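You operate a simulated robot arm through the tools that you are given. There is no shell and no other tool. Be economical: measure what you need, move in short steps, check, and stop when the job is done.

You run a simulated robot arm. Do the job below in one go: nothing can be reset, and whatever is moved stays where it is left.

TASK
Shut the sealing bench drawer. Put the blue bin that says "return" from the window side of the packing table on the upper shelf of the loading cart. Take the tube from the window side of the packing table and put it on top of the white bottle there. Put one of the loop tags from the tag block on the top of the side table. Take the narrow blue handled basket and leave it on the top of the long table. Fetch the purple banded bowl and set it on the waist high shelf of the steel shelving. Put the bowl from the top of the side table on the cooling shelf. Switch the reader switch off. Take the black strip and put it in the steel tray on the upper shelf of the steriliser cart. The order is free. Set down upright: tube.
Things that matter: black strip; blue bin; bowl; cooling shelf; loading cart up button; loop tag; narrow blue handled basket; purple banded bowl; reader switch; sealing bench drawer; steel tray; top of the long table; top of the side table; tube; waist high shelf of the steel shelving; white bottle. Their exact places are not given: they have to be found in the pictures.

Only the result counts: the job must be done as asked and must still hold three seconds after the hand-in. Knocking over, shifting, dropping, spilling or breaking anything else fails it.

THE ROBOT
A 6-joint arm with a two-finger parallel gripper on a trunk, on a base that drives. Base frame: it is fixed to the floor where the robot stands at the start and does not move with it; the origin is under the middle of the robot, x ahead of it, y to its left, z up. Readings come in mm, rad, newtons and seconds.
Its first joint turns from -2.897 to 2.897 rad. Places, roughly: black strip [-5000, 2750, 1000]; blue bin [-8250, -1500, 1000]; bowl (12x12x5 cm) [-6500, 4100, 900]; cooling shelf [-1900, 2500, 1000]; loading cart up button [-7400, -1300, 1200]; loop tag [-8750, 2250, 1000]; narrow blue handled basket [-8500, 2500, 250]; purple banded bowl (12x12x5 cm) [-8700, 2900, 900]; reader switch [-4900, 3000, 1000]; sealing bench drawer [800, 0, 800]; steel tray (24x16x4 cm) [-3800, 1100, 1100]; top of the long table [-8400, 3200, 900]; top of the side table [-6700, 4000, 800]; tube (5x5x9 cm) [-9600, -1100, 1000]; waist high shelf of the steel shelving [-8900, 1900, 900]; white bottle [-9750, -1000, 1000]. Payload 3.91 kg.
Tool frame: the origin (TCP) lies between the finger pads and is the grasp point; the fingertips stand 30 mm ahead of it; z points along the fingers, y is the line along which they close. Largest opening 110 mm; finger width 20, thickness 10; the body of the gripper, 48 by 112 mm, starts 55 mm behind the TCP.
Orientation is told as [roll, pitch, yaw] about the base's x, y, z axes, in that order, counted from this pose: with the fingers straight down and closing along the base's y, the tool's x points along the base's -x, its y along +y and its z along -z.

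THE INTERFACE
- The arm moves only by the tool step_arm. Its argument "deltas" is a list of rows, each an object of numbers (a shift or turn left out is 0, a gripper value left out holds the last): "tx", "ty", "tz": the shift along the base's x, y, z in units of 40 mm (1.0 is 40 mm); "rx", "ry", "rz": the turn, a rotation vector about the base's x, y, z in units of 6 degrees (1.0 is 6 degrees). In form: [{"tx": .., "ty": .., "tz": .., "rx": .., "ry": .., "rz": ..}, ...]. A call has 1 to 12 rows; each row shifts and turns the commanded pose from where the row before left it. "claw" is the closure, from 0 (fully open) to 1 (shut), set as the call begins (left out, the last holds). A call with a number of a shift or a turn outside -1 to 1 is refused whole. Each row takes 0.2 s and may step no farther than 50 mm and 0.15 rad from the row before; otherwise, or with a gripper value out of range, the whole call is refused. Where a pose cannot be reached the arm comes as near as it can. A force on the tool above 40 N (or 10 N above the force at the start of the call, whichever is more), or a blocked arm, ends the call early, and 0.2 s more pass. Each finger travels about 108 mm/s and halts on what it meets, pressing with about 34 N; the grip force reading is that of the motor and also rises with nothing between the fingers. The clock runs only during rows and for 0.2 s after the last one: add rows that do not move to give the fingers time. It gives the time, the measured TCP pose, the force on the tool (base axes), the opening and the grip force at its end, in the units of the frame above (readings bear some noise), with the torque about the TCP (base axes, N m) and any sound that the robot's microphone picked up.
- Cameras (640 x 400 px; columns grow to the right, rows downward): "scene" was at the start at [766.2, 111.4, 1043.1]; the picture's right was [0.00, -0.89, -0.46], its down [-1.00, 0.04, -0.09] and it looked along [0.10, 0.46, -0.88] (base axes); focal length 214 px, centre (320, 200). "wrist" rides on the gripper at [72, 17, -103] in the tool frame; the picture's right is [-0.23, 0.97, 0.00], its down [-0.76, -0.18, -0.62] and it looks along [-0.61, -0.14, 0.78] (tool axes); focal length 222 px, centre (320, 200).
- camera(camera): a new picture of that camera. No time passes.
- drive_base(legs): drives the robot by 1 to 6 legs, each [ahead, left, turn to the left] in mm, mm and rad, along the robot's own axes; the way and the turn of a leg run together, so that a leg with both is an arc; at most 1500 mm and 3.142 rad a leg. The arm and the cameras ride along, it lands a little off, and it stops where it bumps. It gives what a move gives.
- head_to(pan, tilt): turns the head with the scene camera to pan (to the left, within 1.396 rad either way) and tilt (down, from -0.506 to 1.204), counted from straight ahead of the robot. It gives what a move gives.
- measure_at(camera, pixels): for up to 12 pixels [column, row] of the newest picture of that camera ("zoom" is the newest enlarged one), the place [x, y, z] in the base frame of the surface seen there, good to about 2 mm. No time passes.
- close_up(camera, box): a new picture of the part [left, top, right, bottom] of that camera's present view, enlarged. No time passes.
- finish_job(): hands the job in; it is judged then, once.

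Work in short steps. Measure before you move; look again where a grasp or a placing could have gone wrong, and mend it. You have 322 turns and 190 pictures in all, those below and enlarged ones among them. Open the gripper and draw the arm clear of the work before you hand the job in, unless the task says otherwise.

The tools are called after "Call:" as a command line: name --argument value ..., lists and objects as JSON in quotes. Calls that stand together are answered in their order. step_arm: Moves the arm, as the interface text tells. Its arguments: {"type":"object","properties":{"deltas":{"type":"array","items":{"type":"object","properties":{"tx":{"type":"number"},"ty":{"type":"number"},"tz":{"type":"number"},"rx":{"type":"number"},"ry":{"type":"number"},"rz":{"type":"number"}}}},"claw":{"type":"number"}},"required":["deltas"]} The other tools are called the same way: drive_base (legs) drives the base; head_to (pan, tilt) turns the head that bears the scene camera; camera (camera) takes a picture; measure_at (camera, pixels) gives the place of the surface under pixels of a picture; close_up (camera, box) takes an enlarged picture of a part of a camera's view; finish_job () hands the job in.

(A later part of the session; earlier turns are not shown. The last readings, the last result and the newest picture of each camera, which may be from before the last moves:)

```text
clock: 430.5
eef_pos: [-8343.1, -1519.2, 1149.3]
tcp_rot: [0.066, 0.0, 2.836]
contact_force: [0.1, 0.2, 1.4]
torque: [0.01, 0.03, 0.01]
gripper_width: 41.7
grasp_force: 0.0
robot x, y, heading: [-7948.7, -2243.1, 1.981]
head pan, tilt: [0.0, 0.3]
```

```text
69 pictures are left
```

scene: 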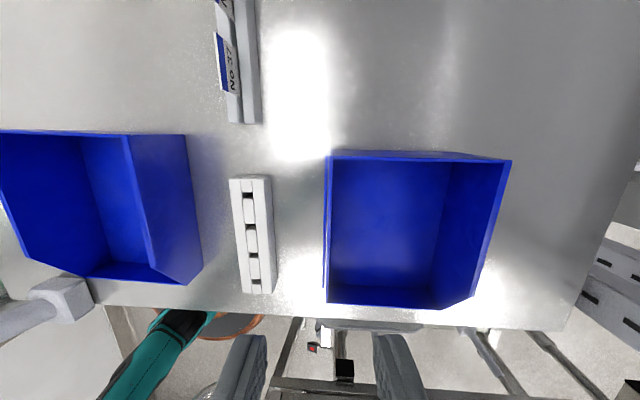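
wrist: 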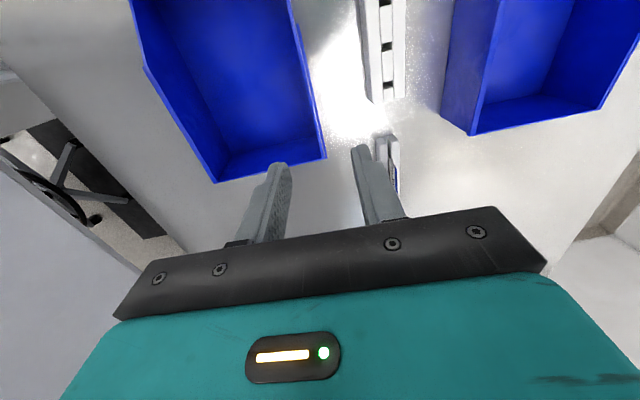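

The wall top is flat from (-8402,-1502) to (-8280,-1540) at z≈996. I straighten the small roll, shift to (-8330,-1524), descend to z≈985 and close.

Call:
step_arm --deltas '[{"tx": 0.32, "ty": -0.12, "rx": 0.61, "ry": -0.19}, {"tz": -0.9}, {"tz": -0.9}, {"tz": -0.9}, {"tz": -0.9}, {"tz": -0.5}]'

Call:
camera --camera "wrist"

```text
clock: 431.9
eef_pos: [-8329.1, -1523.3, 987.5]
tcp_rot: [0.001, 0.0, 2.838]
contact_force: [0.7, -0.3, -0.2]
torque: [0.01, -0.01, 0.01]
gripper_width: 41.6
grasp_force: 0.2
robot x, y, heading: [-7948.0, -2241.7, 1.979]
head pan, tilt: [0.0, 0.3]
```

```text
68 pictures are left
```

wrist: 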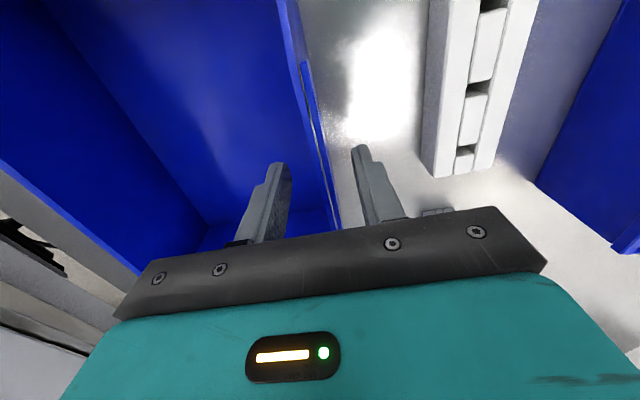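

The wall lies between the fingers. I close and lift.

Call:
step_arm --claw 1 --deltas '[{}, {}, {}]'

Call:
step_arm --deltas '[{"tz": 0.2}, {"tz": 0.5}, {"tz": 0.8}, {"tz": 0.9}, {"tz": 0.9}, {"tz": 0.9}]'

Call:
camera --camera "wrist"

```text
clock: 432.7
eef_pos: [-8330.0, -1523.4, 986.1]
tcp_rot: [0.002, -0.001, 2.839]
contact_force: [0.4, 0.8, -0.4]
torque: [0.21, 0.06, -0.14]
gripper_width: 2.7
grasp_force: 33.9
robot x, y, heading: [-7946.8, -2242.6, 1.976]
head pan, tilt: [0.0, 0.3]
```

```text
clock: 434.1
eef_pos: [-8329.5, -1526.4, 1153.5]
tcp_rot: [0.001, 0.002, 2.837]
contact_force: [-0.9, 0.4, -2.9]
torque: [-0.19, 0.08, 0.01]
gripper_width: 2.6
grasp_force: 33.7
robot x, y, heading: [-7949.2, -2245.5, 1.979]
head pan, tilt: [0.0, 0.3]
```

```text
67 pictures are left
```

wrist: 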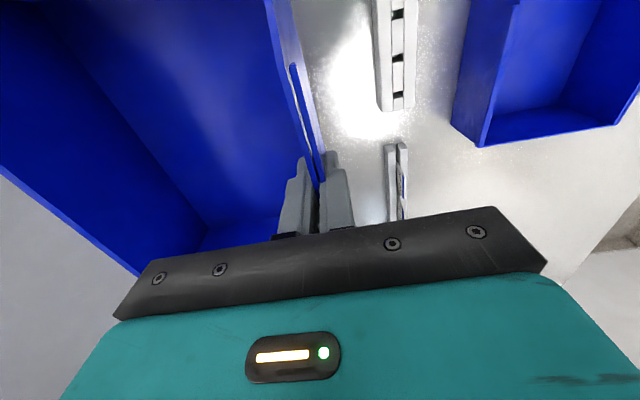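

The bin is held level. Before swinging out I measure the cart parts visible in the newest scene view.

Call:
camera --camera "scene"

Call:
measure_at --camera "scene" --pixels '[[620, 250], [600, 320], [500, 350], [345, 370], [550, 350], [620, 180], [300, 350], [440, 350]]'

```text
66 pictures are left
```

scene: 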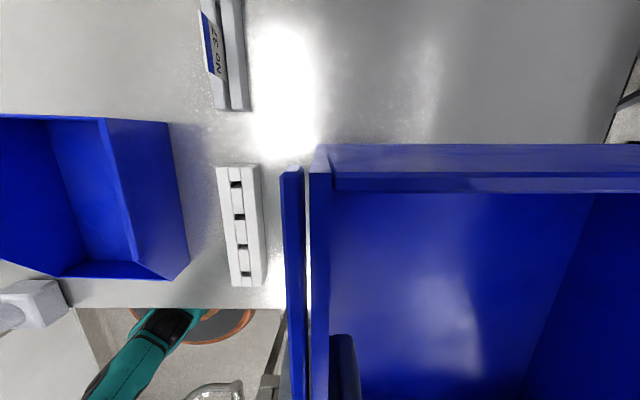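

```text
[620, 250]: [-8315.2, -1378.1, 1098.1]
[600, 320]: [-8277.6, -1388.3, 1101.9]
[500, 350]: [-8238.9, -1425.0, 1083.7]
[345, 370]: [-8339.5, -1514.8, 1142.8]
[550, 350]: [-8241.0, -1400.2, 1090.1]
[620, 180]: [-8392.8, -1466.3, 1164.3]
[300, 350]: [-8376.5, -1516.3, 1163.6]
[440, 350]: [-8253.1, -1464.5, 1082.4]
```

I retract 200 mm toward the robot and raise the bin, then check.

Call:
step_arm --deltas '[{"tx": 0.47, "ty": -0.88}, {"tx": 0.47, "ty": -0.88}, {"tx": 0.47, "ty": -0.88}, {"tx": 0.47, "ty": -0.88}, {"tx": 0.47, "ty": -0.88}, {"tz": 0.9}, {"tz": 0.9}]'

Call:
drive_base --legs '[[0, 0, -0.35]]'

Call:
head_to --pan 0 --tilt 0.7

Call:
camera --camera "scene"

```text
clock: 435.9
eef_pos: [-8228.2, -1716.5, 1177.7]
tcp_rot: [0.071, 0.072, 2.842]
contact_force: [3.3, -7.8, -6.3]
torque: [0.16, 0.29, -0.11]
gripper_width: 2.7
grasp_force: 34.2
robot x, y, heading: [-7945.9, -2250.9, 1.984]
head pan, tilt: [0.0, 0.3]
stopped in row 7: the arm was blocked; the commanded pose is now the measured one
```

```text
clock: 437.4
eef_pos: [-8026.9, -1647.0, 1173.5]
tcp_rot: [0.074, 0.075, 2.488]
contact_force: [-0.2, 0.1, -3.1]
torque: [-0.13, 0.14, 0.0]
gripper_width: 3.0
grasp_force: 34.0
robot x, y, heading: [-7942.9, -2250.9, 1.627]
head pan, tilt: [0.0, 0.3]
```

```text
clock: 438.3
eef_pos: [-8027.2, -1645.5, 1174.5]
tcp_rot: [0.075, 0.074, 2.488]
contact_force: [0.0, 0.4, -2.7]
torque: [-0.12, 0.15, -0.03]
gripper_width: 2.9
grasp_force: 34.4
robot x, y, heading: [-7944.4, -2252.3, 1.628]
head pan, tilt: [0.0, 0.7]
```

```text
65 pictures are left
```

scene: 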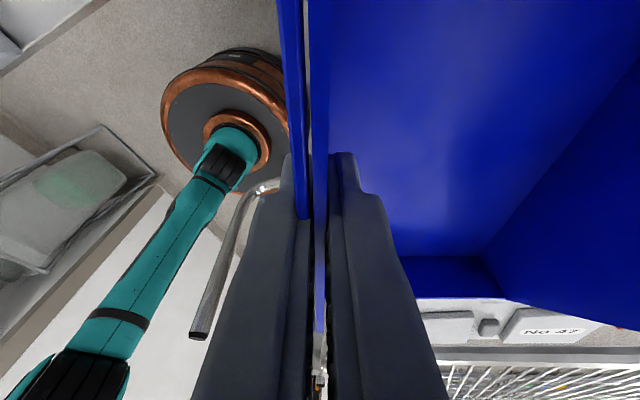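

The lift was blocked at z≈1178 (an upper arm link probably met something), but the bin is still held. I measure the surroundings before backing out.

Call:
measure_at --camera "scene" --pixels '[[200, 335], [240, 215], [265, 185], [450, 320], [490, 360], [550, 325], [460, 385], [320, 380], [620, 360], [60, 370], [470, 300]]'

Call:
camera --camera "wrist"

```text
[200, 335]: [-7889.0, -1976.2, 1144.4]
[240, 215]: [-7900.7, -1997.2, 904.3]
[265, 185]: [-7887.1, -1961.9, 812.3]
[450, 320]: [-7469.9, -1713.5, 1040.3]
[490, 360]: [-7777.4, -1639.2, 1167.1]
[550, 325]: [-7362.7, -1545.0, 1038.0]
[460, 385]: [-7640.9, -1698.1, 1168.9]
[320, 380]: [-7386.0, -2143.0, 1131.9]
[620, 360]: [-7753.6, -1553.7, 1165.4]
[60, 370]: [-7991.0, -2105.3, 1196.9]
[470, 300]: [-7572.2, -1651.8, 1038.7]
```

```text
64 pictures are left
```

wrist: 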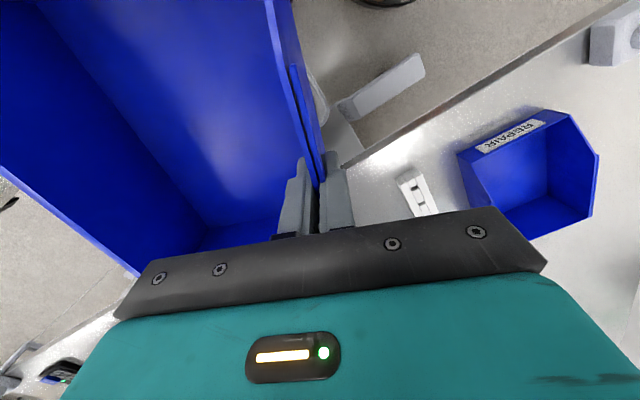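

The cart's upper shelf edge is right here (x≈-7777 at y≈-1639, z 1167), so I can place the bin from this side. I try raising the bin in small steps.

Call:
step_arm --deltas '[{"tz": 0.5}, {"tz": 0.5}, {"tz": 0.5}, {"tz": 0.5}, {"tz": 0.5}]'

```text
clock: 439.5
eef_pos: [-8028.5, -1645.5, 1250.6]
tcp_rot: [0.071, 0.072, 2.489]
contact_force: [-0.5, 0.9, -2.6]
torque: [-0.13, 0.14, 0.05]
gripper_width: 3.1
grasp_force: 34.1
out of reach, approached as far as the arm can: row 5
robot x, y, heading: [-7942.6, -2253.1, 1.631]
head pan, tilt: [0.0, 0.7]
```

The height is limited here at z≈1250. I try extending outward a little, which may allow more height.

Call:
step_arm --deltas '[{"ty": 0.8, "tz": 0.2}, {"ty": 0.8, "tz": 0.2}, {"tz": 0.5}, {"tz": 0.5}]'

```text
clock: 440.5
eef_pos: [-8025.5, -1589.5, 1242.6]
tcp_rot: [0.07, 0.07, 2.489]
contact_force: [-1.2, -1.1, -1.5]
torque: [-0.08, 0.14, 0.01]
gripper_width: 2.7
grasp_force: 34.2
out of reach, approached as far as the arm can: row 1, 2, 3, 4
robot x, y, heading: [-7948.4, -2255.7, 1.63]
head pan, tilt: [0.0, 0.7]
```

The wrist yaw offset seems to cost height, so I turn the hand back toward the radial direction.

Call:
step_arm --deltas '[{"rz": -0.95}, {"rz": -0.95}, {"rz": -0.95}, {"rz": -0.95}, {"rz": -0.95}, {"rz": -0.95}, {"rz": -0.95}, {"rz": -0.95}]'

Call:
step_arm --deltas '[{"tz": 0.5}, {"tz": 0.5}, {"tz": 0.5}]'

```text
clock: 442.3
eef_pos: [-8026.2, -1589.2, 1245.4]
tcp_rot: [0.075, 0.075, 1.694]
contact_force: [-1.0, -0.4, -1.9]
torque: [0.03, 0.2, 0.01]
gripper_width: 2.8
grasp_force: 34.2
robot x, y, heading: [-7945.9, -2253.4, 1.628]
head pan, tilt: [0.0, 0.7]
```

```text
clock: 443.1
eef_pos: [-8025.0, -1595.7, 1258.0]
tcp_rot: [0.074, 0.067, 1.695]
contact_force: [0.1, -0.7, -2.7]
torque: [0.02, 0.16, -0.01]
gripper_width: 2.6
grasp_force: 34.2
out of reach, approached as far as the arm can: row 1, 2, 3
robot x, y, heading: [-7946.2, -2254.0, 1.631]
head pan, tilt: [0.0, 0.7]
```

I remove the 0.07 rad tilt that crept in and try again.

Call:
step_arm --deltas '[{"rx": 0.75, "ry": -0.58}, {"tz": 0.5}, {"tz": 0.5}]'

Call:
head_to --pan -0.9 --tilt 0.3

Call:
camera --camera "scene"

```text
clock: 443.9
eef_pos: [-8025.2, -1595.5, 1288.6]
tcp_rot: [0.003, 0.002, 1.692]
contact_force: [-0.7, 0.8, -2.0]
torque: [0.04, 0.18, -0.01]
gripper_width: 2.5
grasp_force: 33.5
out of reach, approached as far as the arm can: row 3
robot x, y, heading: [-7944.1, -2252.3, 1.628]
head pan, tilt: [0.0, 0.7]
```

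```text
clock: 445.1
eef_pos: [-8024.8, -1595.3, 1288.8]
tcp_rot: [0.003, 0.003, 1.691]
contact_force: [-0.1, 0.4, -2.6]
torque: [0.0, 0.17, 0.0]
gripper_width: 2.9
grasp_force: 34.1
robot x, y, heading: [-7946.5, -2253.4, 1.627]
head pan, tilt: [-0.901, 0.3]
```

```text
63 pictures are left
```

scene: 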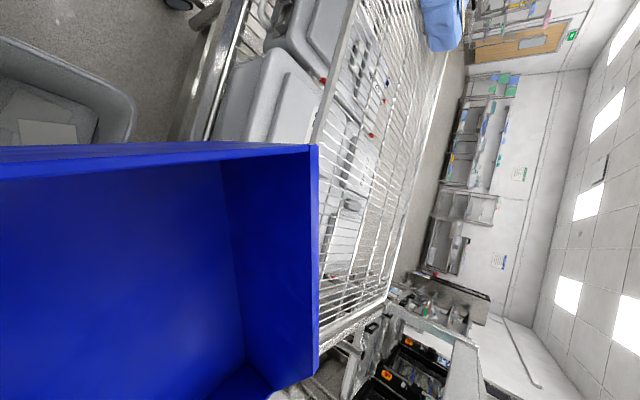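

Now z≈1289: the bin bottom is about 45 mm above the shelf. I measure the shelf's edges and the bin.

Call:
measure_at --camera "scene" --pixels '[[335, 80], [330, 130], [335, 310], [385, 290], [410, 130], [365, 200], [312, 150], [315, 370], [350, 350], [245, 40], [430, 100], [430, 30]]'

```text
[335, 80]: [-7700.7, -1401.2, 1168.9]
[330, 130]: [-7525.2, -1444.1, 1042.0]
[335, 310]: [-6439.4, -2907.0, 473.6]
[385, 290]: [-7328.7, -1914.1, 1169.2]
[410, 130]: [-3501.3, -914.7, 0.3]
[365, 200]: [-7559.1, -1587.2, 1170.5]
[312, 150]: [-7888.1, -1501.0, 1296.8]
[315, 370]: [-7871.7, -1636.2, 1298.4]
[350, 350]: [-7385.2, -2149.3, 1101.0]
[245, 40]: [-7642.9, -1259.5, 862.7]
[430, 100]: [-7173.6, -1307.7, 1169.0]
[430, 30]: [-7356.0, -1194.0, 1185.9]
```

Enough height, but swinging the arm over the cart's handle rod is risky. I take the known route: back out, turn east, and go round to the cart's open long side.

Call:
drive_base --legs '[[-480, 0, 0]]'

Call:
drive_base --legs '[[0, 0, -1.3]]'

Call:
head_to --pan 0 --tilt -0.5

Call:
camera --camera "scene"

```text
clock: 447.0
eef_pos: [-8017.7, -1851.2, 1286.4]
tcp_rot: [0.008, 0.002, 1.706]
contact_force: [-7.5, 8.0, -3.1]
torque: [0.03, 0.5, 1.44]
gripper_width: 32.1
grasp_force: 34.3
robot x, y, heading: [-7929.0, -2510.7, 1.633]
head pan, tilt: [-0.901, 0.3]
stopped in leg 1: the force on the tool passed its limit at 66 N (the readings are from after the stop); the commanded pose is now the measured one
```

```text
clock: 447.8
eef_pos: [-8017.1, -1849.4, 1286.6]
tcp_rot: [0.012, 0.001, 1.707]
contact_force: [-7.1, 6.9, -1.7]
torque: [0.14, 0.34, 1.43]
gripper_width: 31.5
grasp_force: 34.1
robot x, y, heading: [-7930.2, -2507.0, 1.628]
head pan, tilt: [-0.901, 0.3]
stopped in leg 1: the force on the tool passed its limit at 42 N (the readings are from after the stop); the commanded pose is now the measured one
```

```text
clock: 449.0
eef_pos: [-8016.2, -1850.4, 1286.6]
tcp_rot: [0.013, 0.003, 1.704]
contact_force: [-15.4, 7.5, -3.0]
torque: [0.09, 0.75, 2.05]
gripper_width: 31.5
grasp_force: 33.7
robot x, y, heading: [-7930.4, -2509.4, 1.633]
head pan, tilt: [0.0, -0.499]
```

```text
62 pictures are left
```

scene: 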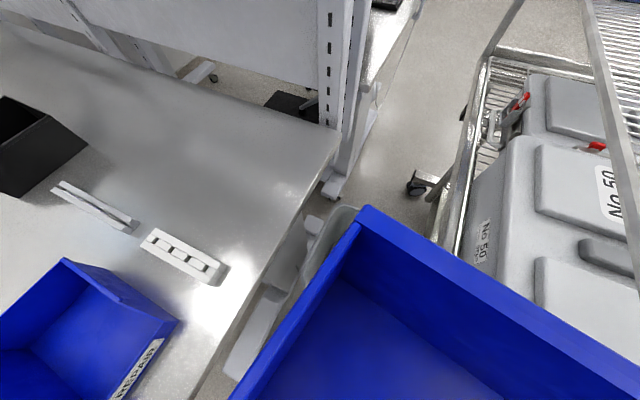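

The bin caught the cart's corner post and twisted in the grip (opening 32 mm). I relieve it by moving north-west a bit, then look.

Call:
step_arm --deltas '[{"ty": 0.5}, {"ty": 0.5, "tx": -0.3}, {"tx": -0.5, "ty": 0.3}]'

Call:
camera --camera "wrist"

Call:
head_to --pan -0.5 --tilt 0.6

Call:
camera --camera "scene"

```text
clock: 449.8
eef_pos: [-8049.1, -1801.1, 1277.7]
tcp_rot: [0.014, -0.004, 1.706]
contact_force: [-7.8, 4.5, -3.7]
torque: [0.13, 0.64, 1.0]
gripper_width: 11.6
grasp_force: 34.4
out of reach, approached as far as the arm can: row 2, 3
robot x, y, heading: [-7931.4, -2511.9, 1.625]
head pan, tilt: [0.0, -0.499]
```

```text
61 pictures are left
```

wrist: 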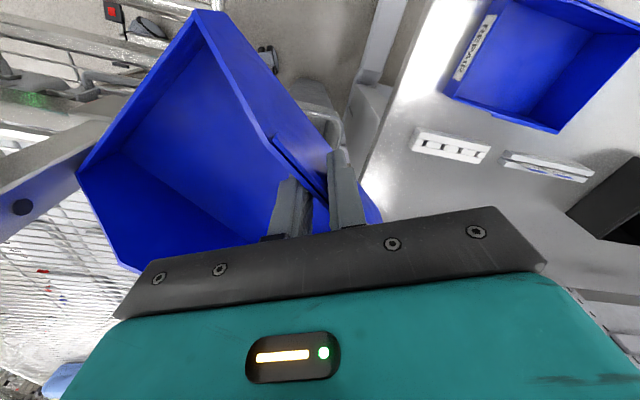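

```text
clock: 451.1
eef_pos: [-8048.7, -1801.5, 1277.3]
tcp_rot: [0.012, -0.003, 1.705]
contact_force: [-10.6, 4.3, -2.3]
torque: [0.03, 0.41, 0.86]
gripper_width: 11.6
grasp_force: 34.1
robot x, y, heading: [-7936.8, -2510.6, 1.629]
head pan, tilt: [-0.499, 0.6]
```

```text
60 pictures are left
```

scene: 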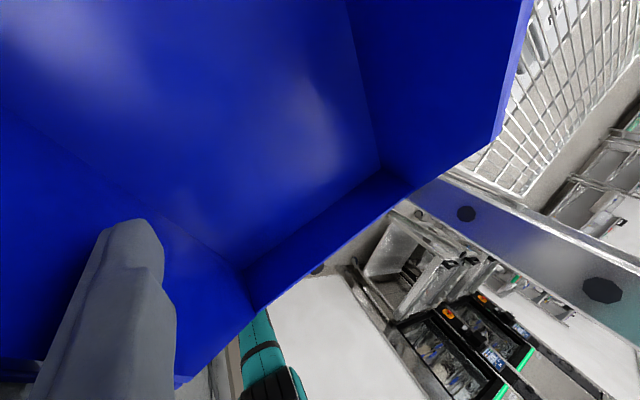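

The post still presses on the bin. I drive the robot away from it to the left (west).

Call:
drive_base --legs '[[40, 90, 0]]'

Call:
camera --camera "scene"

```text
clock: 452.2
eef_pos: [-8139.8, -1766.8, 1277.2]
tcp_rot: [0.011, -0.002, 1.703]
contact_force: [0.5, 0.1, -3.0]
torque: [-0.05, 0.17, -0.02]
gripper_width: 2.8
grasp_force: 33.8
robot x, y, heading: [-8021.0, -2471.9, 1.623]
head pan, tilt: [-0.499, 0.6]
```

```text
59 pictures are left
```

scene: 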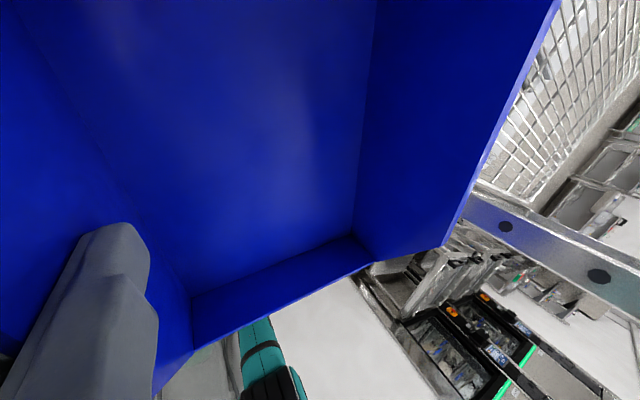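

The grip is flat again and the contact is gone. I check the cart's shelf edge and post positions.

Call:
measure_at --camera "scene" --pixels '[[505, 227], [598, 277], [480, 190], [520, 190], [560, 60], [440, 240], [530, 60], [300, 300], [560, 20], [470, 215]]'

Call:
head_to --pan -1.2 --tilt 0.2

Call:
camera --camera "scene"

```text
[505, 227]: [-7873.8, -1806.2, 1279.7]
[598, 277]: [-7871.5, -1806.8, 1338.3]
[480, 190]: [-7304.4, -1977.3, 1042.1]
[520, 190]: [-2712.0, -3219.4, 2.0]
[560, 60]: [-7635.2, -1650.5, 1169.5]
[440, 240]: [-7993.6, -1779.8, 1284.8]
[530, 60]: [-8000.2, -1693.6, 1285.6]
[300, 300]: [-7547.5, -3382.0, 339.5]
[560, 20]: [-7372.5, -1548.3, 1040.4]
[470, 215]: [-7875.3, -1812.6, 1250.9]
```

```text
clock: 453.3
eef_pos: [-8140.4, -1765.2, 1276.7]
tcp_rot: [0.012, -0.003, 1.704]
contact_force: [0.4, -0.2, -3.6]
torque: [-0.02, 0.15, 0.03]
gripper_width: 2.8
grasp_force: 34.1
robot x, y, heading: [-8024.7, -2478.8, 1.627]
head pan, tilt: [-1.201, 0.201]
```

```text
58 pictures are left
```

scene: 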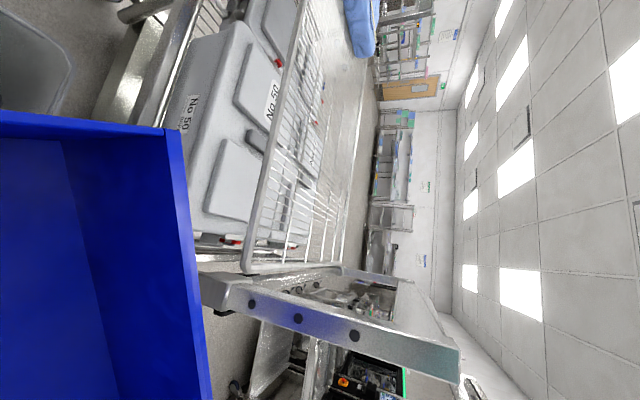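

Call:
measure_at --camera "scene" --pixels '[[294, 70], [280, 120], [268, 170], [255, 220], [247, 262], [345, 262], [352, 200], [355, 335], [250, 303], [200, 290], [395, 280]]'

```text
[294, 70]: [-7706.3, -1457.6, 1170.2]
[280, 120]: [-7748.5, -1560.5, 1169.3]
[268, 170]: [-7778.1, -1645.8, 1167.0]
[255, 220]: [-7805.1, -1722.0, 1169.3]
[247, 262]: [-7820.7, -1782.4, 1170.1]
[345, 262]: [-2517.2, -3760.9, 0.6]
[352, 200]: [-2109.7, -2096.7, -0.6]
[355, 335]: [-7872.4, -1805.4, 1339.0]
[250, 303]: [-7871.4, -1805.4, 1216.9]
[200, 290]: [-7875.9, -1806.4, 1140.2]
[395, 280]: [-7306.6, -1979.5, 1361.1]
```

The cart is where it was (edge points agree). I back straight out with 90+ mm clearance to the post, shift east, then turn.

Call:
drive_base --legs '[[-290, 0, 0], [0, -90, 0], [0, 0, -1.3]]'

Call:
head_to --pan 0 --tilt -0.5

Call:
camera --camera "scene"

```text
clock: 459.2
eef_pos: [-7273.4, -2453.7, 1277.4]
tcp_rot: [0.011, -0.002, 0.417]
contact_force: [-0.2, 0.0, -2.6]
torque: [0.13, 0.11, 0.01]
gripper_width: 2.8
grasp_force: 33.9
robot x, y, heading: [-7919.8, -2762.8, 0.339]
head pan, tilt: [-1.201, 0.201]
```

```text
clock: 460.6
eef_pos: [-7273.0, -2453.9, 1278.1]
tcp_rot: [0.012, -0.004, 0.418]
contact_force: [-0.1, 0.2, -1.9]
torque: [0.11, 0.09, -0.01]
gripper_width: 2.7
grasp_force: 34.2
robot x, y, heading: [-7919.3, -2761.7, 0.344]
head pan, tilt: [0.0, -0.499]
```

```text
57 pictures are left
```

scene: 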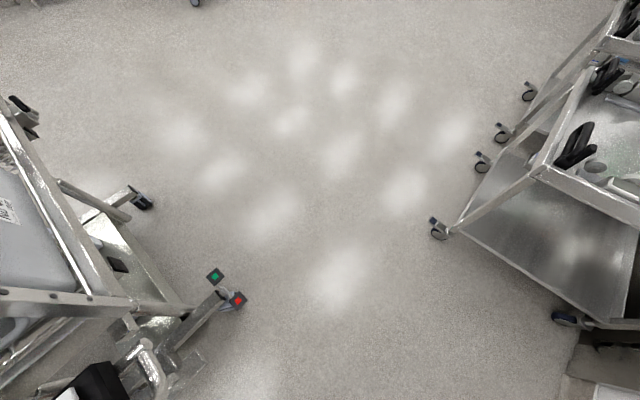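

The way is clear. I drive out along the gap, turn to face the cart's long side, and approach partly.

Call:
drive_base --legs '[[1000, 0, 0], [850, 0, 0], [0, 0, 2.446]]'

Call:
drive_base --legs '[[250, -170, 0]]'

Call:
camera --camera "scene"

```text
clock: 475.6
eef_pos: [-6845.7, -1940.9, 1277.9]
tcp_rot: [0.01, -0.004, 2.783]
contact_force: [-0.3, -0.6, -2.3]
torque: [-0.16, 0.05, 0.01]
gripper_width: 2.4
grasp_force: 34.4
robot x, y, heading: [-6165.6, -2174.3, 2.704]
head pan, tilt: [0.0, -0.499]
```

```text
clock: 477.6
eef_pos: [-6990.5, -1675.6, 1277.1]
tcp_rot: [0.013, -0.004, 2.776]
contact_force: [0.1, 0.0, -1.8]
torque: [-0.14, 0.03, 0.0]
gripper_width: 2.6
grasp_force: 34.0
robot x, y, heading: [-6312.1, -1916.1, 2.701]
head pan, tilt: [0.0, -0.499]
```

```text
56 pictures are left
```

scene: 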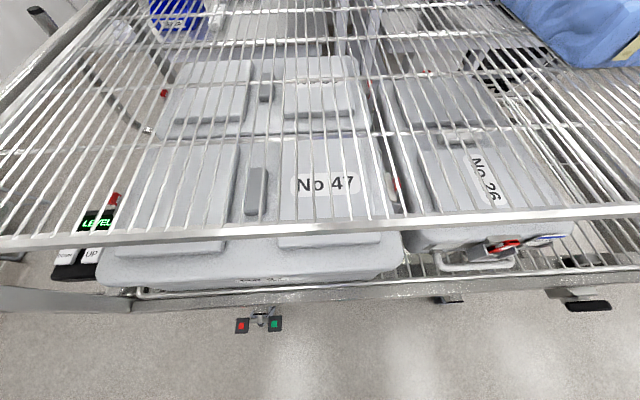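

Call:
measure_at --camera "scene" --pixels '[[50, 241], [300, 231], [600, 212], [330, 125], [560, 60], [20, 100]]'

```text
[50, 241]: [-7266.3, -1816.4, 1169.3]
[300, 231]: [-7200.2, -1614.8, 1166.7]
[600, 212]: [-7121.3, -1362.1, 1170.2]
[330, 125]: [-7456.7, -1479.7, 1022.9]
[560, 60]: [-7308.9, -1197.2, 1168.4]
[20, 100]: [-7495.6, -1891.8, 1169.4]
```

The east edge runs through (-7200,-1615). I drive so the bin hangs over the shelf about 150 mm inside the edge.

Call:
drive_base --legs '[[382, 127, 0]]'

Call:
camera --camera "wrist"

Call:
head_to --pan -0.4 --tilt 0.5

Call:
camera --camera "scene"

```text
clock: 480.1
eef_pos: [-7388.2, -1623.9, 1277.5]
tcp_rot: [0.011, -0.005, 2.775]
contact_force: [-0.6, 0.4, -2.4]
torque: [-0.18, 0.06, 0.02]
gripper_width: 2.8
grasp_force: 33.9
robot x, y, heading: [-6711.5, -1863.4, 2.695]
head pan, tilt: [0.0, -0.499]
```

```text
55 pictures are left
```

wrist: 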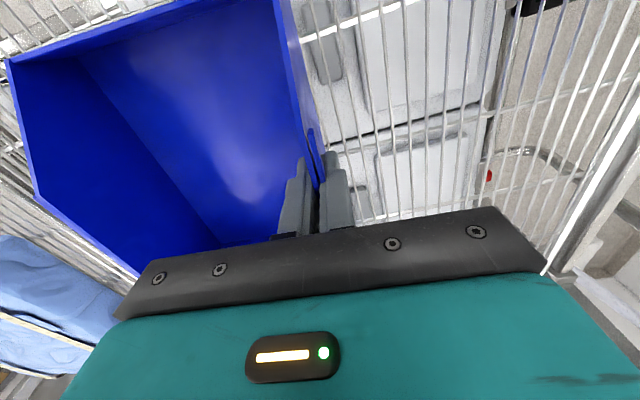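

```text
clock: 481.4
eef_pos: [-7388.6, -1625.2, 1277.4]
tcp_rot: [0.013, -0.004, 2.777]
contact_force: [0.5, 0.2, -1.5]
torque: [-0.2, -0.01, -0.02]
gripper_width: 2.8
grasp_force: 33.9
robot x, y, heading: [-6711.5, -1861.2, 2.698]
head pan, tilt: [-0.4, 0.499]
```

```text
54 pictures are left
```

scene: 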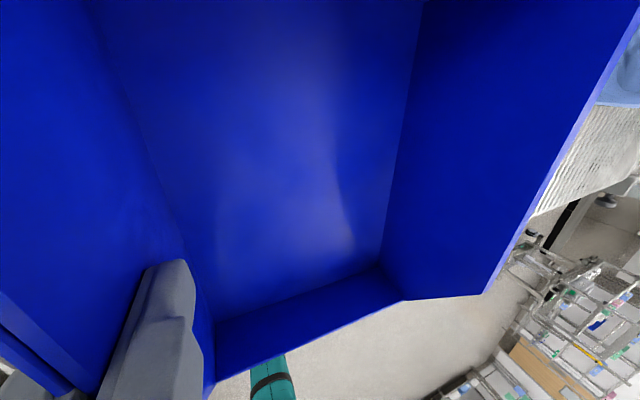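

Call:
measure_at --camera "scene" --pixels '[[215, 350], [400, 290], [484, 290], [560, 190], [300, 250], [210, 385]]'

```text
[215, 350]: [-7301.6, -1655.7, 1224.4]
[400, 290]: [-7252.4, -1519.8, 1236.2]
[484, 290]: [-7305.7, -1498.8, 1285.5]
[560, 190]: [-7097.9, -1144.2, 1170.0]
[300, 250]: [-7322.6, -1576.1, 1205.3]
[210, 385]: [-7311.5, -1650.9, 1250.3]
```

The bin is about 75 mm inside the edge. I lower gently.

Call:
step_arm --deltas '[{"tz": -0.4}, {"tz": -0.15}, {"tz": -0.1}, {"tz": -0.1}, {"tz": -0.1}, {"tz": -0.1}, {"tz": -0.1}]'

```text
clock: 483.0
eef_pos: [-7386.8, -1625.4, 1238.9]
tcp_rot: [0.012, -0.007, 2.774]
contact_force: [1.3, -5.7, 33.2]
torque: [1.26, -0.41, 0.18]
gripper_width: 3.1
grasp_force: 34.0
robot x, y, heading: [-6717.1, -1862.2, 2.698]
head pan, tilt: [-0.4, 0.499]
```

Contact with 33 N. I release and rise.

Call:
step_arm --claw 0.75 --deltas '[{"tz": 0.05}, {}, {}, {"tz": 0.3}, {"tz": 0.5}]'

Call:
camera --camera "wrist"

```text
clock: 484.2
eef_pos: [-7388.2, -1623.7, 1269.8]
tcp_rot: [0.012, -0.003, 2.774]
contact_force: [0.5, -0.7, -0.2]
torque: [0.0, -0.01, 0.01]
gripper_width: 27.3
grasp_force: 0.1
robot x, y, heading: [-6709.1, -1863.1, 2.696]
head pan, tilt: [-0.4, 0.499]
```

```text
53 pictures are left
```

wrist: 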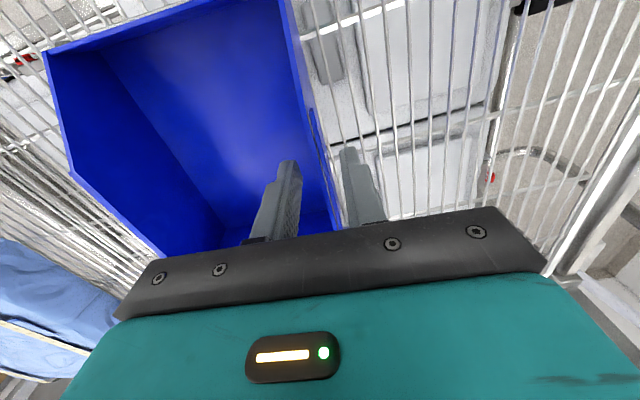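

The tips are still about 14 mm below the rim. I rise as far as possible while sliding back parallel to the wall.

Call:
step_arm --deltas '[{"tz": 0.4}, {"tx": 0.47, "ty": -0.18, "tz": 0.3}, {"tx": 0.7, "ty": -0.27, "tz": 0.2}, {"tx": 0.93, "ty": -0.35}, {"tx": 0.93, "ty": -0.35}]'

Call:
head_to --pan 0 --tilt -0.1

Call:
camera --camera "scene"

```text
clock: 485.4
eef_pos: [-7267.9, -1670.3, 1294.3]
tcp_rot: [0.013, -0.002, 2.775]
contact_force: [-0.9, 0.6, -0.7]
torque: [-0.07, -0.11, -0.01]
gripper_width: 27.5
grasp_force: 0.1
out of reach, approached as far as the arm can: row 1, 2
robot x, y, heading: [-6713.2, -1863.6, 2.695]
head pan, tilt: [-0.4, 0.499]
```

```text
clock: 486.4
eef_pos: [-7266.6, -1671.3, 1296.0]
tcp_rot: [0.013, -0.003, 2.774]
contact_force: [0.1, 1.0, 0.6]
torque: [0.0, 0.0, 0.02]
gripper_width: 27.3
grasp_force: 0.0
robot x, y, heading: [-6711.9, -1862.4, 2.7]
head pan, tilt: [0.0, -0.099]
```

```text
52 pictures are left
```

scene: 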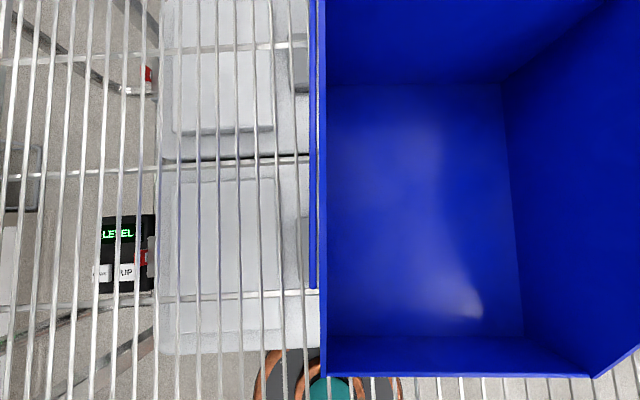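

The RETURN bin stands on the upper shelf. I back off, restore the look-ahead arm pose, and head back to the window side for the tube.

Call:
drive_base --legs '[[-550, 0, 0]]'

Call:
step_arm --claw 1 --deltas '[{"rx": 0.35, "ry": 0.93, "tz": -0.5}, {"rx": 0.35, "ry": 0.93, "tz": -0.5}, {"rx": 0.35, "ry": 0.93, "tz": -0.5}, {"rx": 0.35, "ry": 0.93, "tz": -0.5}, {"rx": 0.35, "ry": 0.93, "tz": -0.5}, {"rx": 0.35, "ry": 0.93, "tz": -0.5}, {"rx": 0.35, "ry": 0.93, "rz": -0.7}, {"rx": 0.35, "ry": 0.93}, {"rx": 0.35, "ry": 0.93}, {"rx": 0.35, "ry": 0.93}]'

Call:
drive_base --legs '[[0, 520, 0], [0, 0, 0.78]]'

Call:
head_to --pan 0 --tilt -0.2

Call:
camera --camera "scene"

```text
clock: 489.6
eef_pos: [-6765.7, -1915.5, 1296.1]
tcp_rot: [0.012, -0.004, 2.794]
contact_force: [0.0, -0.8, 0.8]
torque: [-0.02, 0.01, 0.01]
gripper_width: 27.5
grasp_force: 0.0
robot x, y, heading: [-6206.2, -2095.9, 2.717]
head pan, tilt: [0.0, -0.099]
```

```text
clock: 491.8
eef_pos: [-6767.4, -1915.6, 1175.6]
tcp_rot: [0.043, -1.044, 2.691]
contact_force: [0.5, 0.1, 0.1]
torque: [0.01, 0.03, 0.01]
gripper_width: 0.0
grasp_force: 34.2
robot x, y, heading: [-6204.8, -2095.6, 2.717]
head pan, tilt: [0.0, -0.099]
```

```text
clock: 494.3
eef_pos: [-6958.7, -2256.6, 1176.6]
tcp_rot: [0.045, -1.046, 2.631]
contact_force: [0.9, -0.3, 0.3]
torque: [0.02, 0.02, 0.01]
gripper_width: 0.0
grasp_force: 34.3
robot x, y, heading: [-6411.0, -2467.2, 2.659]
head pan, tilt: [0.0, -0.099]
stopped in leg 1: the robot was blocked; the commanded pose is now the measured one
```

```text
clock: 495.0
eef_pos: [-6957.5, -2255.9, 1177.2]
tcp_rot: [0.045, -1.046, 2.629]
contact_force: [0.1, -0.1, -0.5]
torque: [-0.02, -0.02, -0.02]
gripper_width: 0.1
grasp_force: 34.4
robot x, y, heading: [-6409.5, -2468.5, 2.657]
head pan, tilt: [0.0, -0.201]
```

```text
51 pictures are left
```

scene: 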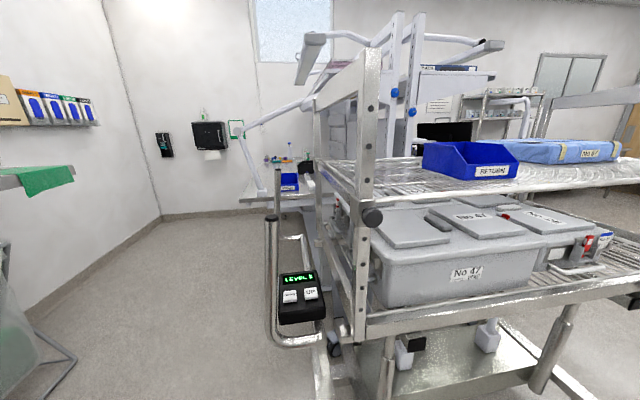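

The strafe was stopped, probably at the wash-cart corner. I move back away from it, turn, and drive along the proven line.

Call:
drive_base --legs '[[0, -200, 0], [0, 0, 0.756]]'

Call:
head_to --pan 0.9 --tilt 0.3

Call:
camera --camera "scene"

```text
clock: 495.7
eef_pos: [-6958.3, -2250.1, 1176.5]
tcp_rot: [0.045, -1.044, 2.626]
contact_force: [-0.4, -1.3, 0.0]
torque: [-0.01, 0.0, -0.01]
gripper_width: 0.0
grasp_force: 33.7
robot x, y, heading: [-6413.5, -2464.7, 2.651]
head pan, tilt: [0.0, -0.201]
stopped in leg 1: the robot was blocked; the commanded pose is now the measured one
```

```text
clock: 496.9
eef_pos: [-6958.0, -2250.5, 1176.8]
tcp_rot: [0.046, -1.045, 2.627]
contact_force: [-0.8, -0.3, -0.6]
torque: [-0.01, -0.01, 0.01]
gripper_width: 0.0
grasp_force: 34.2
robot x, y, heading: [-6411.0, -2466.7, 2.65]
head pan, tilt: [0.901, 0.3]
```

```text
50 pictures are left
```

scene: 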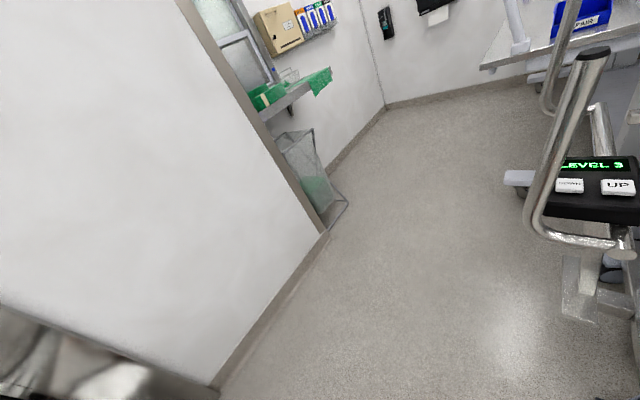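

Blocked to the right as well; I try going straight ahead a little.

Call:
drive_base --legs '[[120, 0, 0]]'

Call:
head_to --pan 0.6 --tilt 1.1

Call:
camera --camera "scene"

```text
clock: 498.1
eef_pos: [-7063.1, -2194.5, 1176.4]
tcp_rot: [0.044, -1.045, 2.629]
contact_force: [-0.3, 0.0, 0.5]
torque: [-0.01, 0.07, 0.02]
gripper_width: 0.0
grasp_force: 34.0
robot x, y, heading: [-6515.3, -2410.6, 2.657]
head pan, tilt: [0.901, 0.3]
```

```text
clock: 499.2
eef_pos: [-7062.8, -2195.9, 1175.7]
tcp_rot: [0.045, -1.045, 2.629]
contact_force: [0.2, -0.5, -0.2]
torque: [0.01, 0.0, -0.01]
gripper_width: 0.2
grasp_force: 34.6
robot x, y, heading: [-6515.0, -2414.1, 2.654]
head pan, tilt: [0.6, 1.1]
```

```text
49 pictures are left
```

scene: 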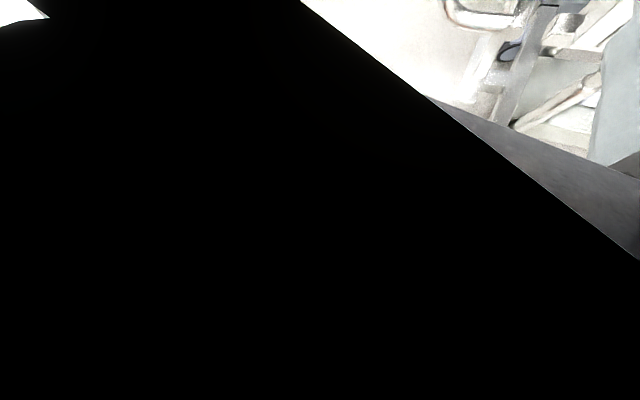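

It moves freely now. I turn left here.

Call:
drive_base --legs '[[0, 0, 0.76]]'

Call:
head_to --pan 0.8 --tilt 0.3

Call:
camera --camera "scene"

```text
clock: 501.7
eef_pos: [-7056.5, -2639.9, 1177.6]
tcp_rot: [0.046, -1.045, -2.881]
contact_force: [-0.1, 0.2, 0.1]
torque: [0.0, 0.01, 0.03]
gripper_width: 0.0
grasp_force: 34.1
robot x, y, heading: [-6513.8, -2410.2, -2.853]
head pan, tilt: [0.6, 1.1]
```

```text
clock: 502.8
eef_pos: [-7056.9, -2639.4, 1176.9]
tcp_rot: [0.045, -1.046, -2.88]
contact_force: [-0.2, 1.7, -0.6]
torque: [-0.02, -0.02, 0.0]
gripper_width: 0.2
grasp_force: 34.0
robot x, y, heading: [-6516.5, -2409.5, -2.852]
head pan, tilt: [0.799, 0.3]
```

```text
48 pictures are left
```

scene: 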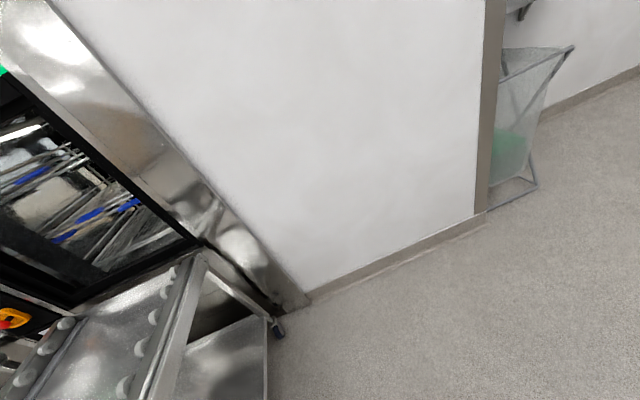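

Call:
measure_at --camera "scene" --pixels '[[277, 330], [266, 350], [200, 262], [175, 370], [262, 318], [310, 300]]'

```text
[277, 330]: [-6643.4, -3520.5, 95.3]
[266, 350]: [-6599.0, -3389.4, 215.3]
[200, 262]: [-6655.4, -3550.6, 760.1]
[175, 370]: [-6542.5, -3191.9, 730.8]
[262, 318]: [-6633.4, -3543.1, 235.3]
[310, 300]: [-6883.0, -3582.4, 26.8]
```

I drive along the gap to (-7900,-2605), turn parallel to the packing table, and look down the corridor.

Call:
drive_base --legs '[[1381, -207, 0], [0, 0, -0.59]]'

Call:
head_to --pan 0 --tilt -0.1

Call:
camera --camera "scene"

```text
clock: 511.3
eef_pos: [-8455.6, -2489.6, 1176.6]
tcp_rot: [0.045, -1.047, 2.814]
contact_force: [0.7, 0.7, 0.1]
torque: [0.01, -0.04, -0.01]
gripper_width: 0.2
grasp_force: 33.7
robot x, y, heading: [-7880.5, -2600.7, 2.841]
head pan, tilt: [0.799, 0.3]
```

```text
clock: 512.4
eef_pos: [-8455.5, -2488.9, 1176.3]
tcp_rot: [0.044, -1.046, 2.815]
contact_force: [0.8, -0.1, 0.1]
torque: [-0.01, 0.01, -0.02]
gripper_width: 0.0
grasp_force: 33.8
robot x, y, heading: [-7879.2, -2596.9, 2.84]
head pan, tilt: [0.0, -0.099]
```

```text
47 pictures are left
```

scene: 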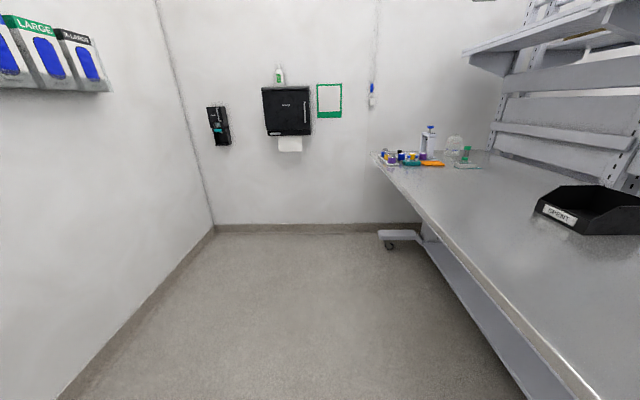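

Call:
close_up --camera "scene" --box '[365, 110, 495, 180]'

Call:
measure_at --camera "scene" --pixels '[[375, 165], [560, 360], [428, 145], [453, 145], [465, 157], [422, 157], [215, 225], [60, 385], [395, 245], [500, 150]]'

```text
4.92 times, centred on (430, 145) of scene
```

zoom: 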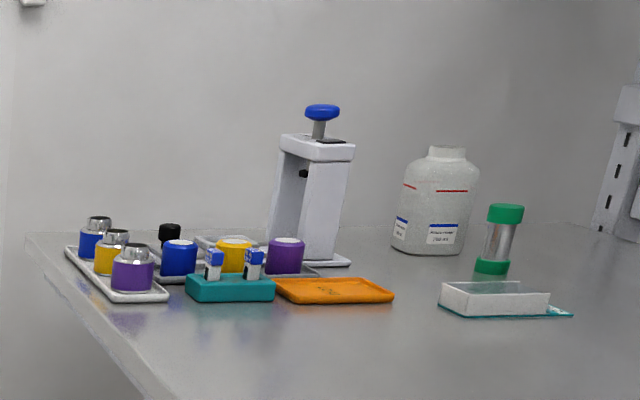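

```text
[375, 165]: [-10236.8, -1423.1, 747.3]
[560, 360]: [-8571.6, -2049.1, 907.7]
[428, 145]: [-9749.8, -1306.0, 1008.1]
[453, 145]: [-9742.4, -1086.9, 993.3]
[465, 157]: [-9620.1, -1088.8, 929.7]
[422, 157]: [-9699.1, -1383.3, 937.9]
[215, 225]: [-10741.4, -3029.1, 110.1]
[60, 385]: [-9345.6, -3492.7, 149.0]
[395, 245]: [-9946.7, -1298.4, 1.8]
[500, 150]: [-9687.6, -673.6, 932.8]
```

The white bottle is at about (-9742,-1087) and the green-capped tube at (-9620,-1089). I drive along the table, turn to face it, then slide left to stand in front of them.

Call:
drive_base --legs '[[952, 88, 0], [0, 0, -1.574], [-90, 900, 0]]'

Call:
head_to --pan 0 --tilt 0.0

Call:
camera --camera "scene"

```text
clock: 525.9
eef_pos: [-9598.4, -1595.0, 1176.3]
tcp_rot: [0.046, -1.044, 1.214]
contact_force: [-0.3, -0.6, 0.5]
torque: [0.02, -0.05, 0.02]
gripper_width: 0.2
grasp_force: 34.0
robot x, y, heading: [-9727.5, -2169.2, 1.237]
head pan, tilt: [0.0, -0.099]
```

```text
clock: 526.5
eef_pos: [-9597.6, -1596.6, 1177.1]
tcp_rot: [0.046, -1.046, 1.213]
contact_force: [-0.7, -0.3, 0.1]
torque: [0.01, 0.01, -0.02]
gripper_width: 0.1
grasp_force: 33.9
robot x, y, heading: [-9723.5, -2167.0, 1.242]
head pan, tilt: [0.0, 0.0]
```

```text
45 pictures are left
```

scene: 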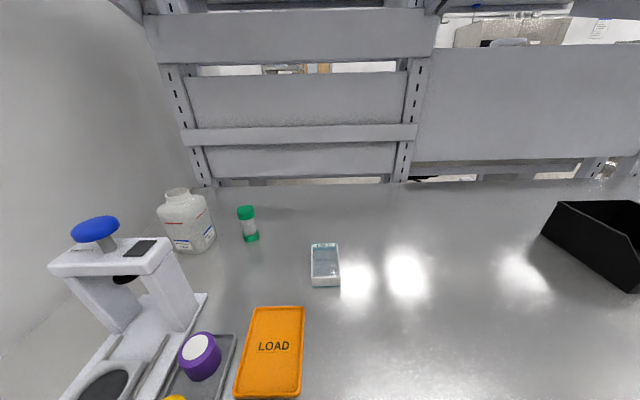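

Call:
close_up --camera "scene" --box '[130, 165, 290, 265]'

Call:
measure_at --camera "scene" --pixels '[[245, 209], [249, 238], [248, 222], [176, 191], [185, 215], [200, 245], [95, 230], [150, 245], [210, 300], [325, 250], [300, 140], [200, 355]]'

```text
4.00 times, centred on (210, 215) of scene
```

zoom: 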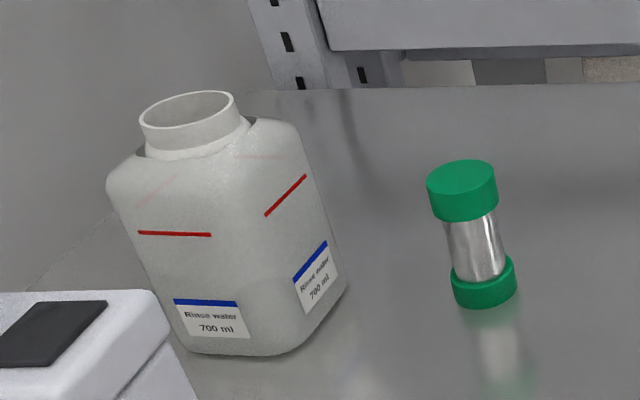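

```text
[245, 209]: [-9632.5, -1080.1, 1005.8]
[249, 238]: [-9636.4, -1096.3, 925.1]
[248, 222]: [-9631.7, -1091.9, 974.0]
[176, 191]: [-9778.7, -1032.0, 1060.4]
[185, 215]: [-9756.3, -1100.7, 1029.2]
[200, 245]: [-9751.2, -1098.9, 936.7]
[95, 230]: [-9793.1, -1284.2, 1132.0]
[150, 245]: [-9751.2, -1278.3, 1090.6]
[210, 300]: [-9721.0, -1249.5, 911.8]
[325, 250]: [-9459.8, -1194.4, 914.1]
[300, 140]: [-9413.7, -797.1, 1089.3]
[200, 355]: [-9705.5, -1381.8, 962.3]
```

Call:
measure_at --camera "zoom" --pixels '[[143, 122], [233, 103], [190, 132], [185, 93], [152, 115], [224, 100], [188, 122], [430, 185], [494, 172], [462, 170], [462, 200], [480, 295]]'

```text
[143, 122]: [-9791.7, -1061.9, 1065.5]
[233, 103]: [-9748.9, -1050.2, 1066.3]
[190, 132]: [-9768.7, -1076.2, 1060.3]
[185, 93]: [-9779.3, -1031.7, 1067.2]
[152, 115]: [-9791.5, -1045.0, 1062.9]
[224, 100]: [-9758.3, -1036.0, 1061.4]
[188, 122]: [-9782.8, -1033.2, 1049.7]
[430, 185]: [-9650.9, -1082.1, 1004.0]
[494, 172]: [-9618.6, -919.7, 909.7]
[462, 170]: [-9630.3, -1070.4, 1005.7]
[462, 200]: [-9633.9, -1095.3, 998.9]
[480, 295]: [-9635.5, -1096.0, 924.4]
```

Tube: centre ≈(-9630,-1075), z 911–1006. Bottle: open neck centred ≈(-9771,-1054), rim z 1066, outer Ø≈46 mm. I set the hand to 45°, raise it, and move to a stand reaching both.

Call:
step_arm --claw 0.36 --deltas '[{"rx": -0.78, "ry": 0.29, "tz": 0.6}, {"rx": -0.78, "ry": 0.29, "tz": 0.6}, {"rx": -0.78, "ry": 0.29, "tz": 0.5}]'

Call:
drive_base --legs '[[164, 189, 0], [0, 0, 0.1]]'

Call:
head_to --pan 0 --tilt 0.2

Call:
camera --camera "scene"

```text
clock: 527.3
eef_pos: [-9598.2, -1596.5, 1243.2]
tcp_rot: [0.046, -0.784, 1.214]
contact_force: [0.0, 0.3, -0.4]
torque: [0.01, 0.03, -0.04]
gripper_width: 70.4
grasp_force: 0.2
robot x, y, heading: [-9722.9, -2170.4, 1.238]
head pan, tilt: [0.0, 0.0]
```

```text
clock: 529.6
eef_pos: [-9783.8, -1371.9, 1243.4]
tcp_rot: [0.045, -0.784, 1.32]
contact_force: [0.3, -0.2, -0.5]
torque: [0.0, -0.03, 0.0]
gripper_width: 70.3
grasp_force: 0.0
robot x, y, heading: [-9849.5, -1955.6, 1.342]
head pan, tilt: [0.0, 0.0]
```

```text
clock: 530.4
eef_pos: [-9783.7, -1373.1, 1243.2]
tcp_rot: [0.045, -0.784, 1.321]
contact_force: [-0.7, 0.3, -0.4]
torque: [0.0, -0.01, 0.01]
gripper_width: 70.6
grasp_force: 0.1
robot x, y, heading: [-9849.6, -1956.7, 1.35]
head pan, tilt: [0.0, 0.201]
```

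```text
43 pictures are left
```

scene: 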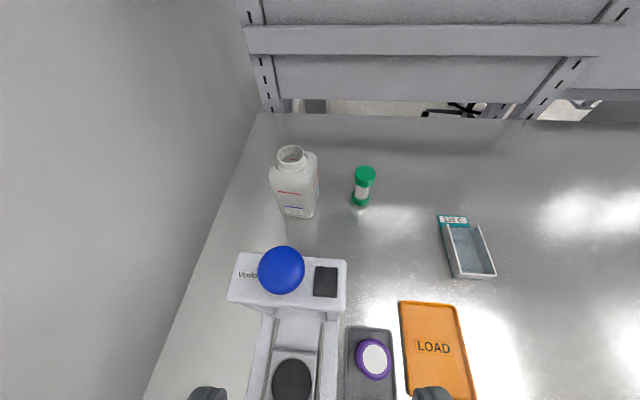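

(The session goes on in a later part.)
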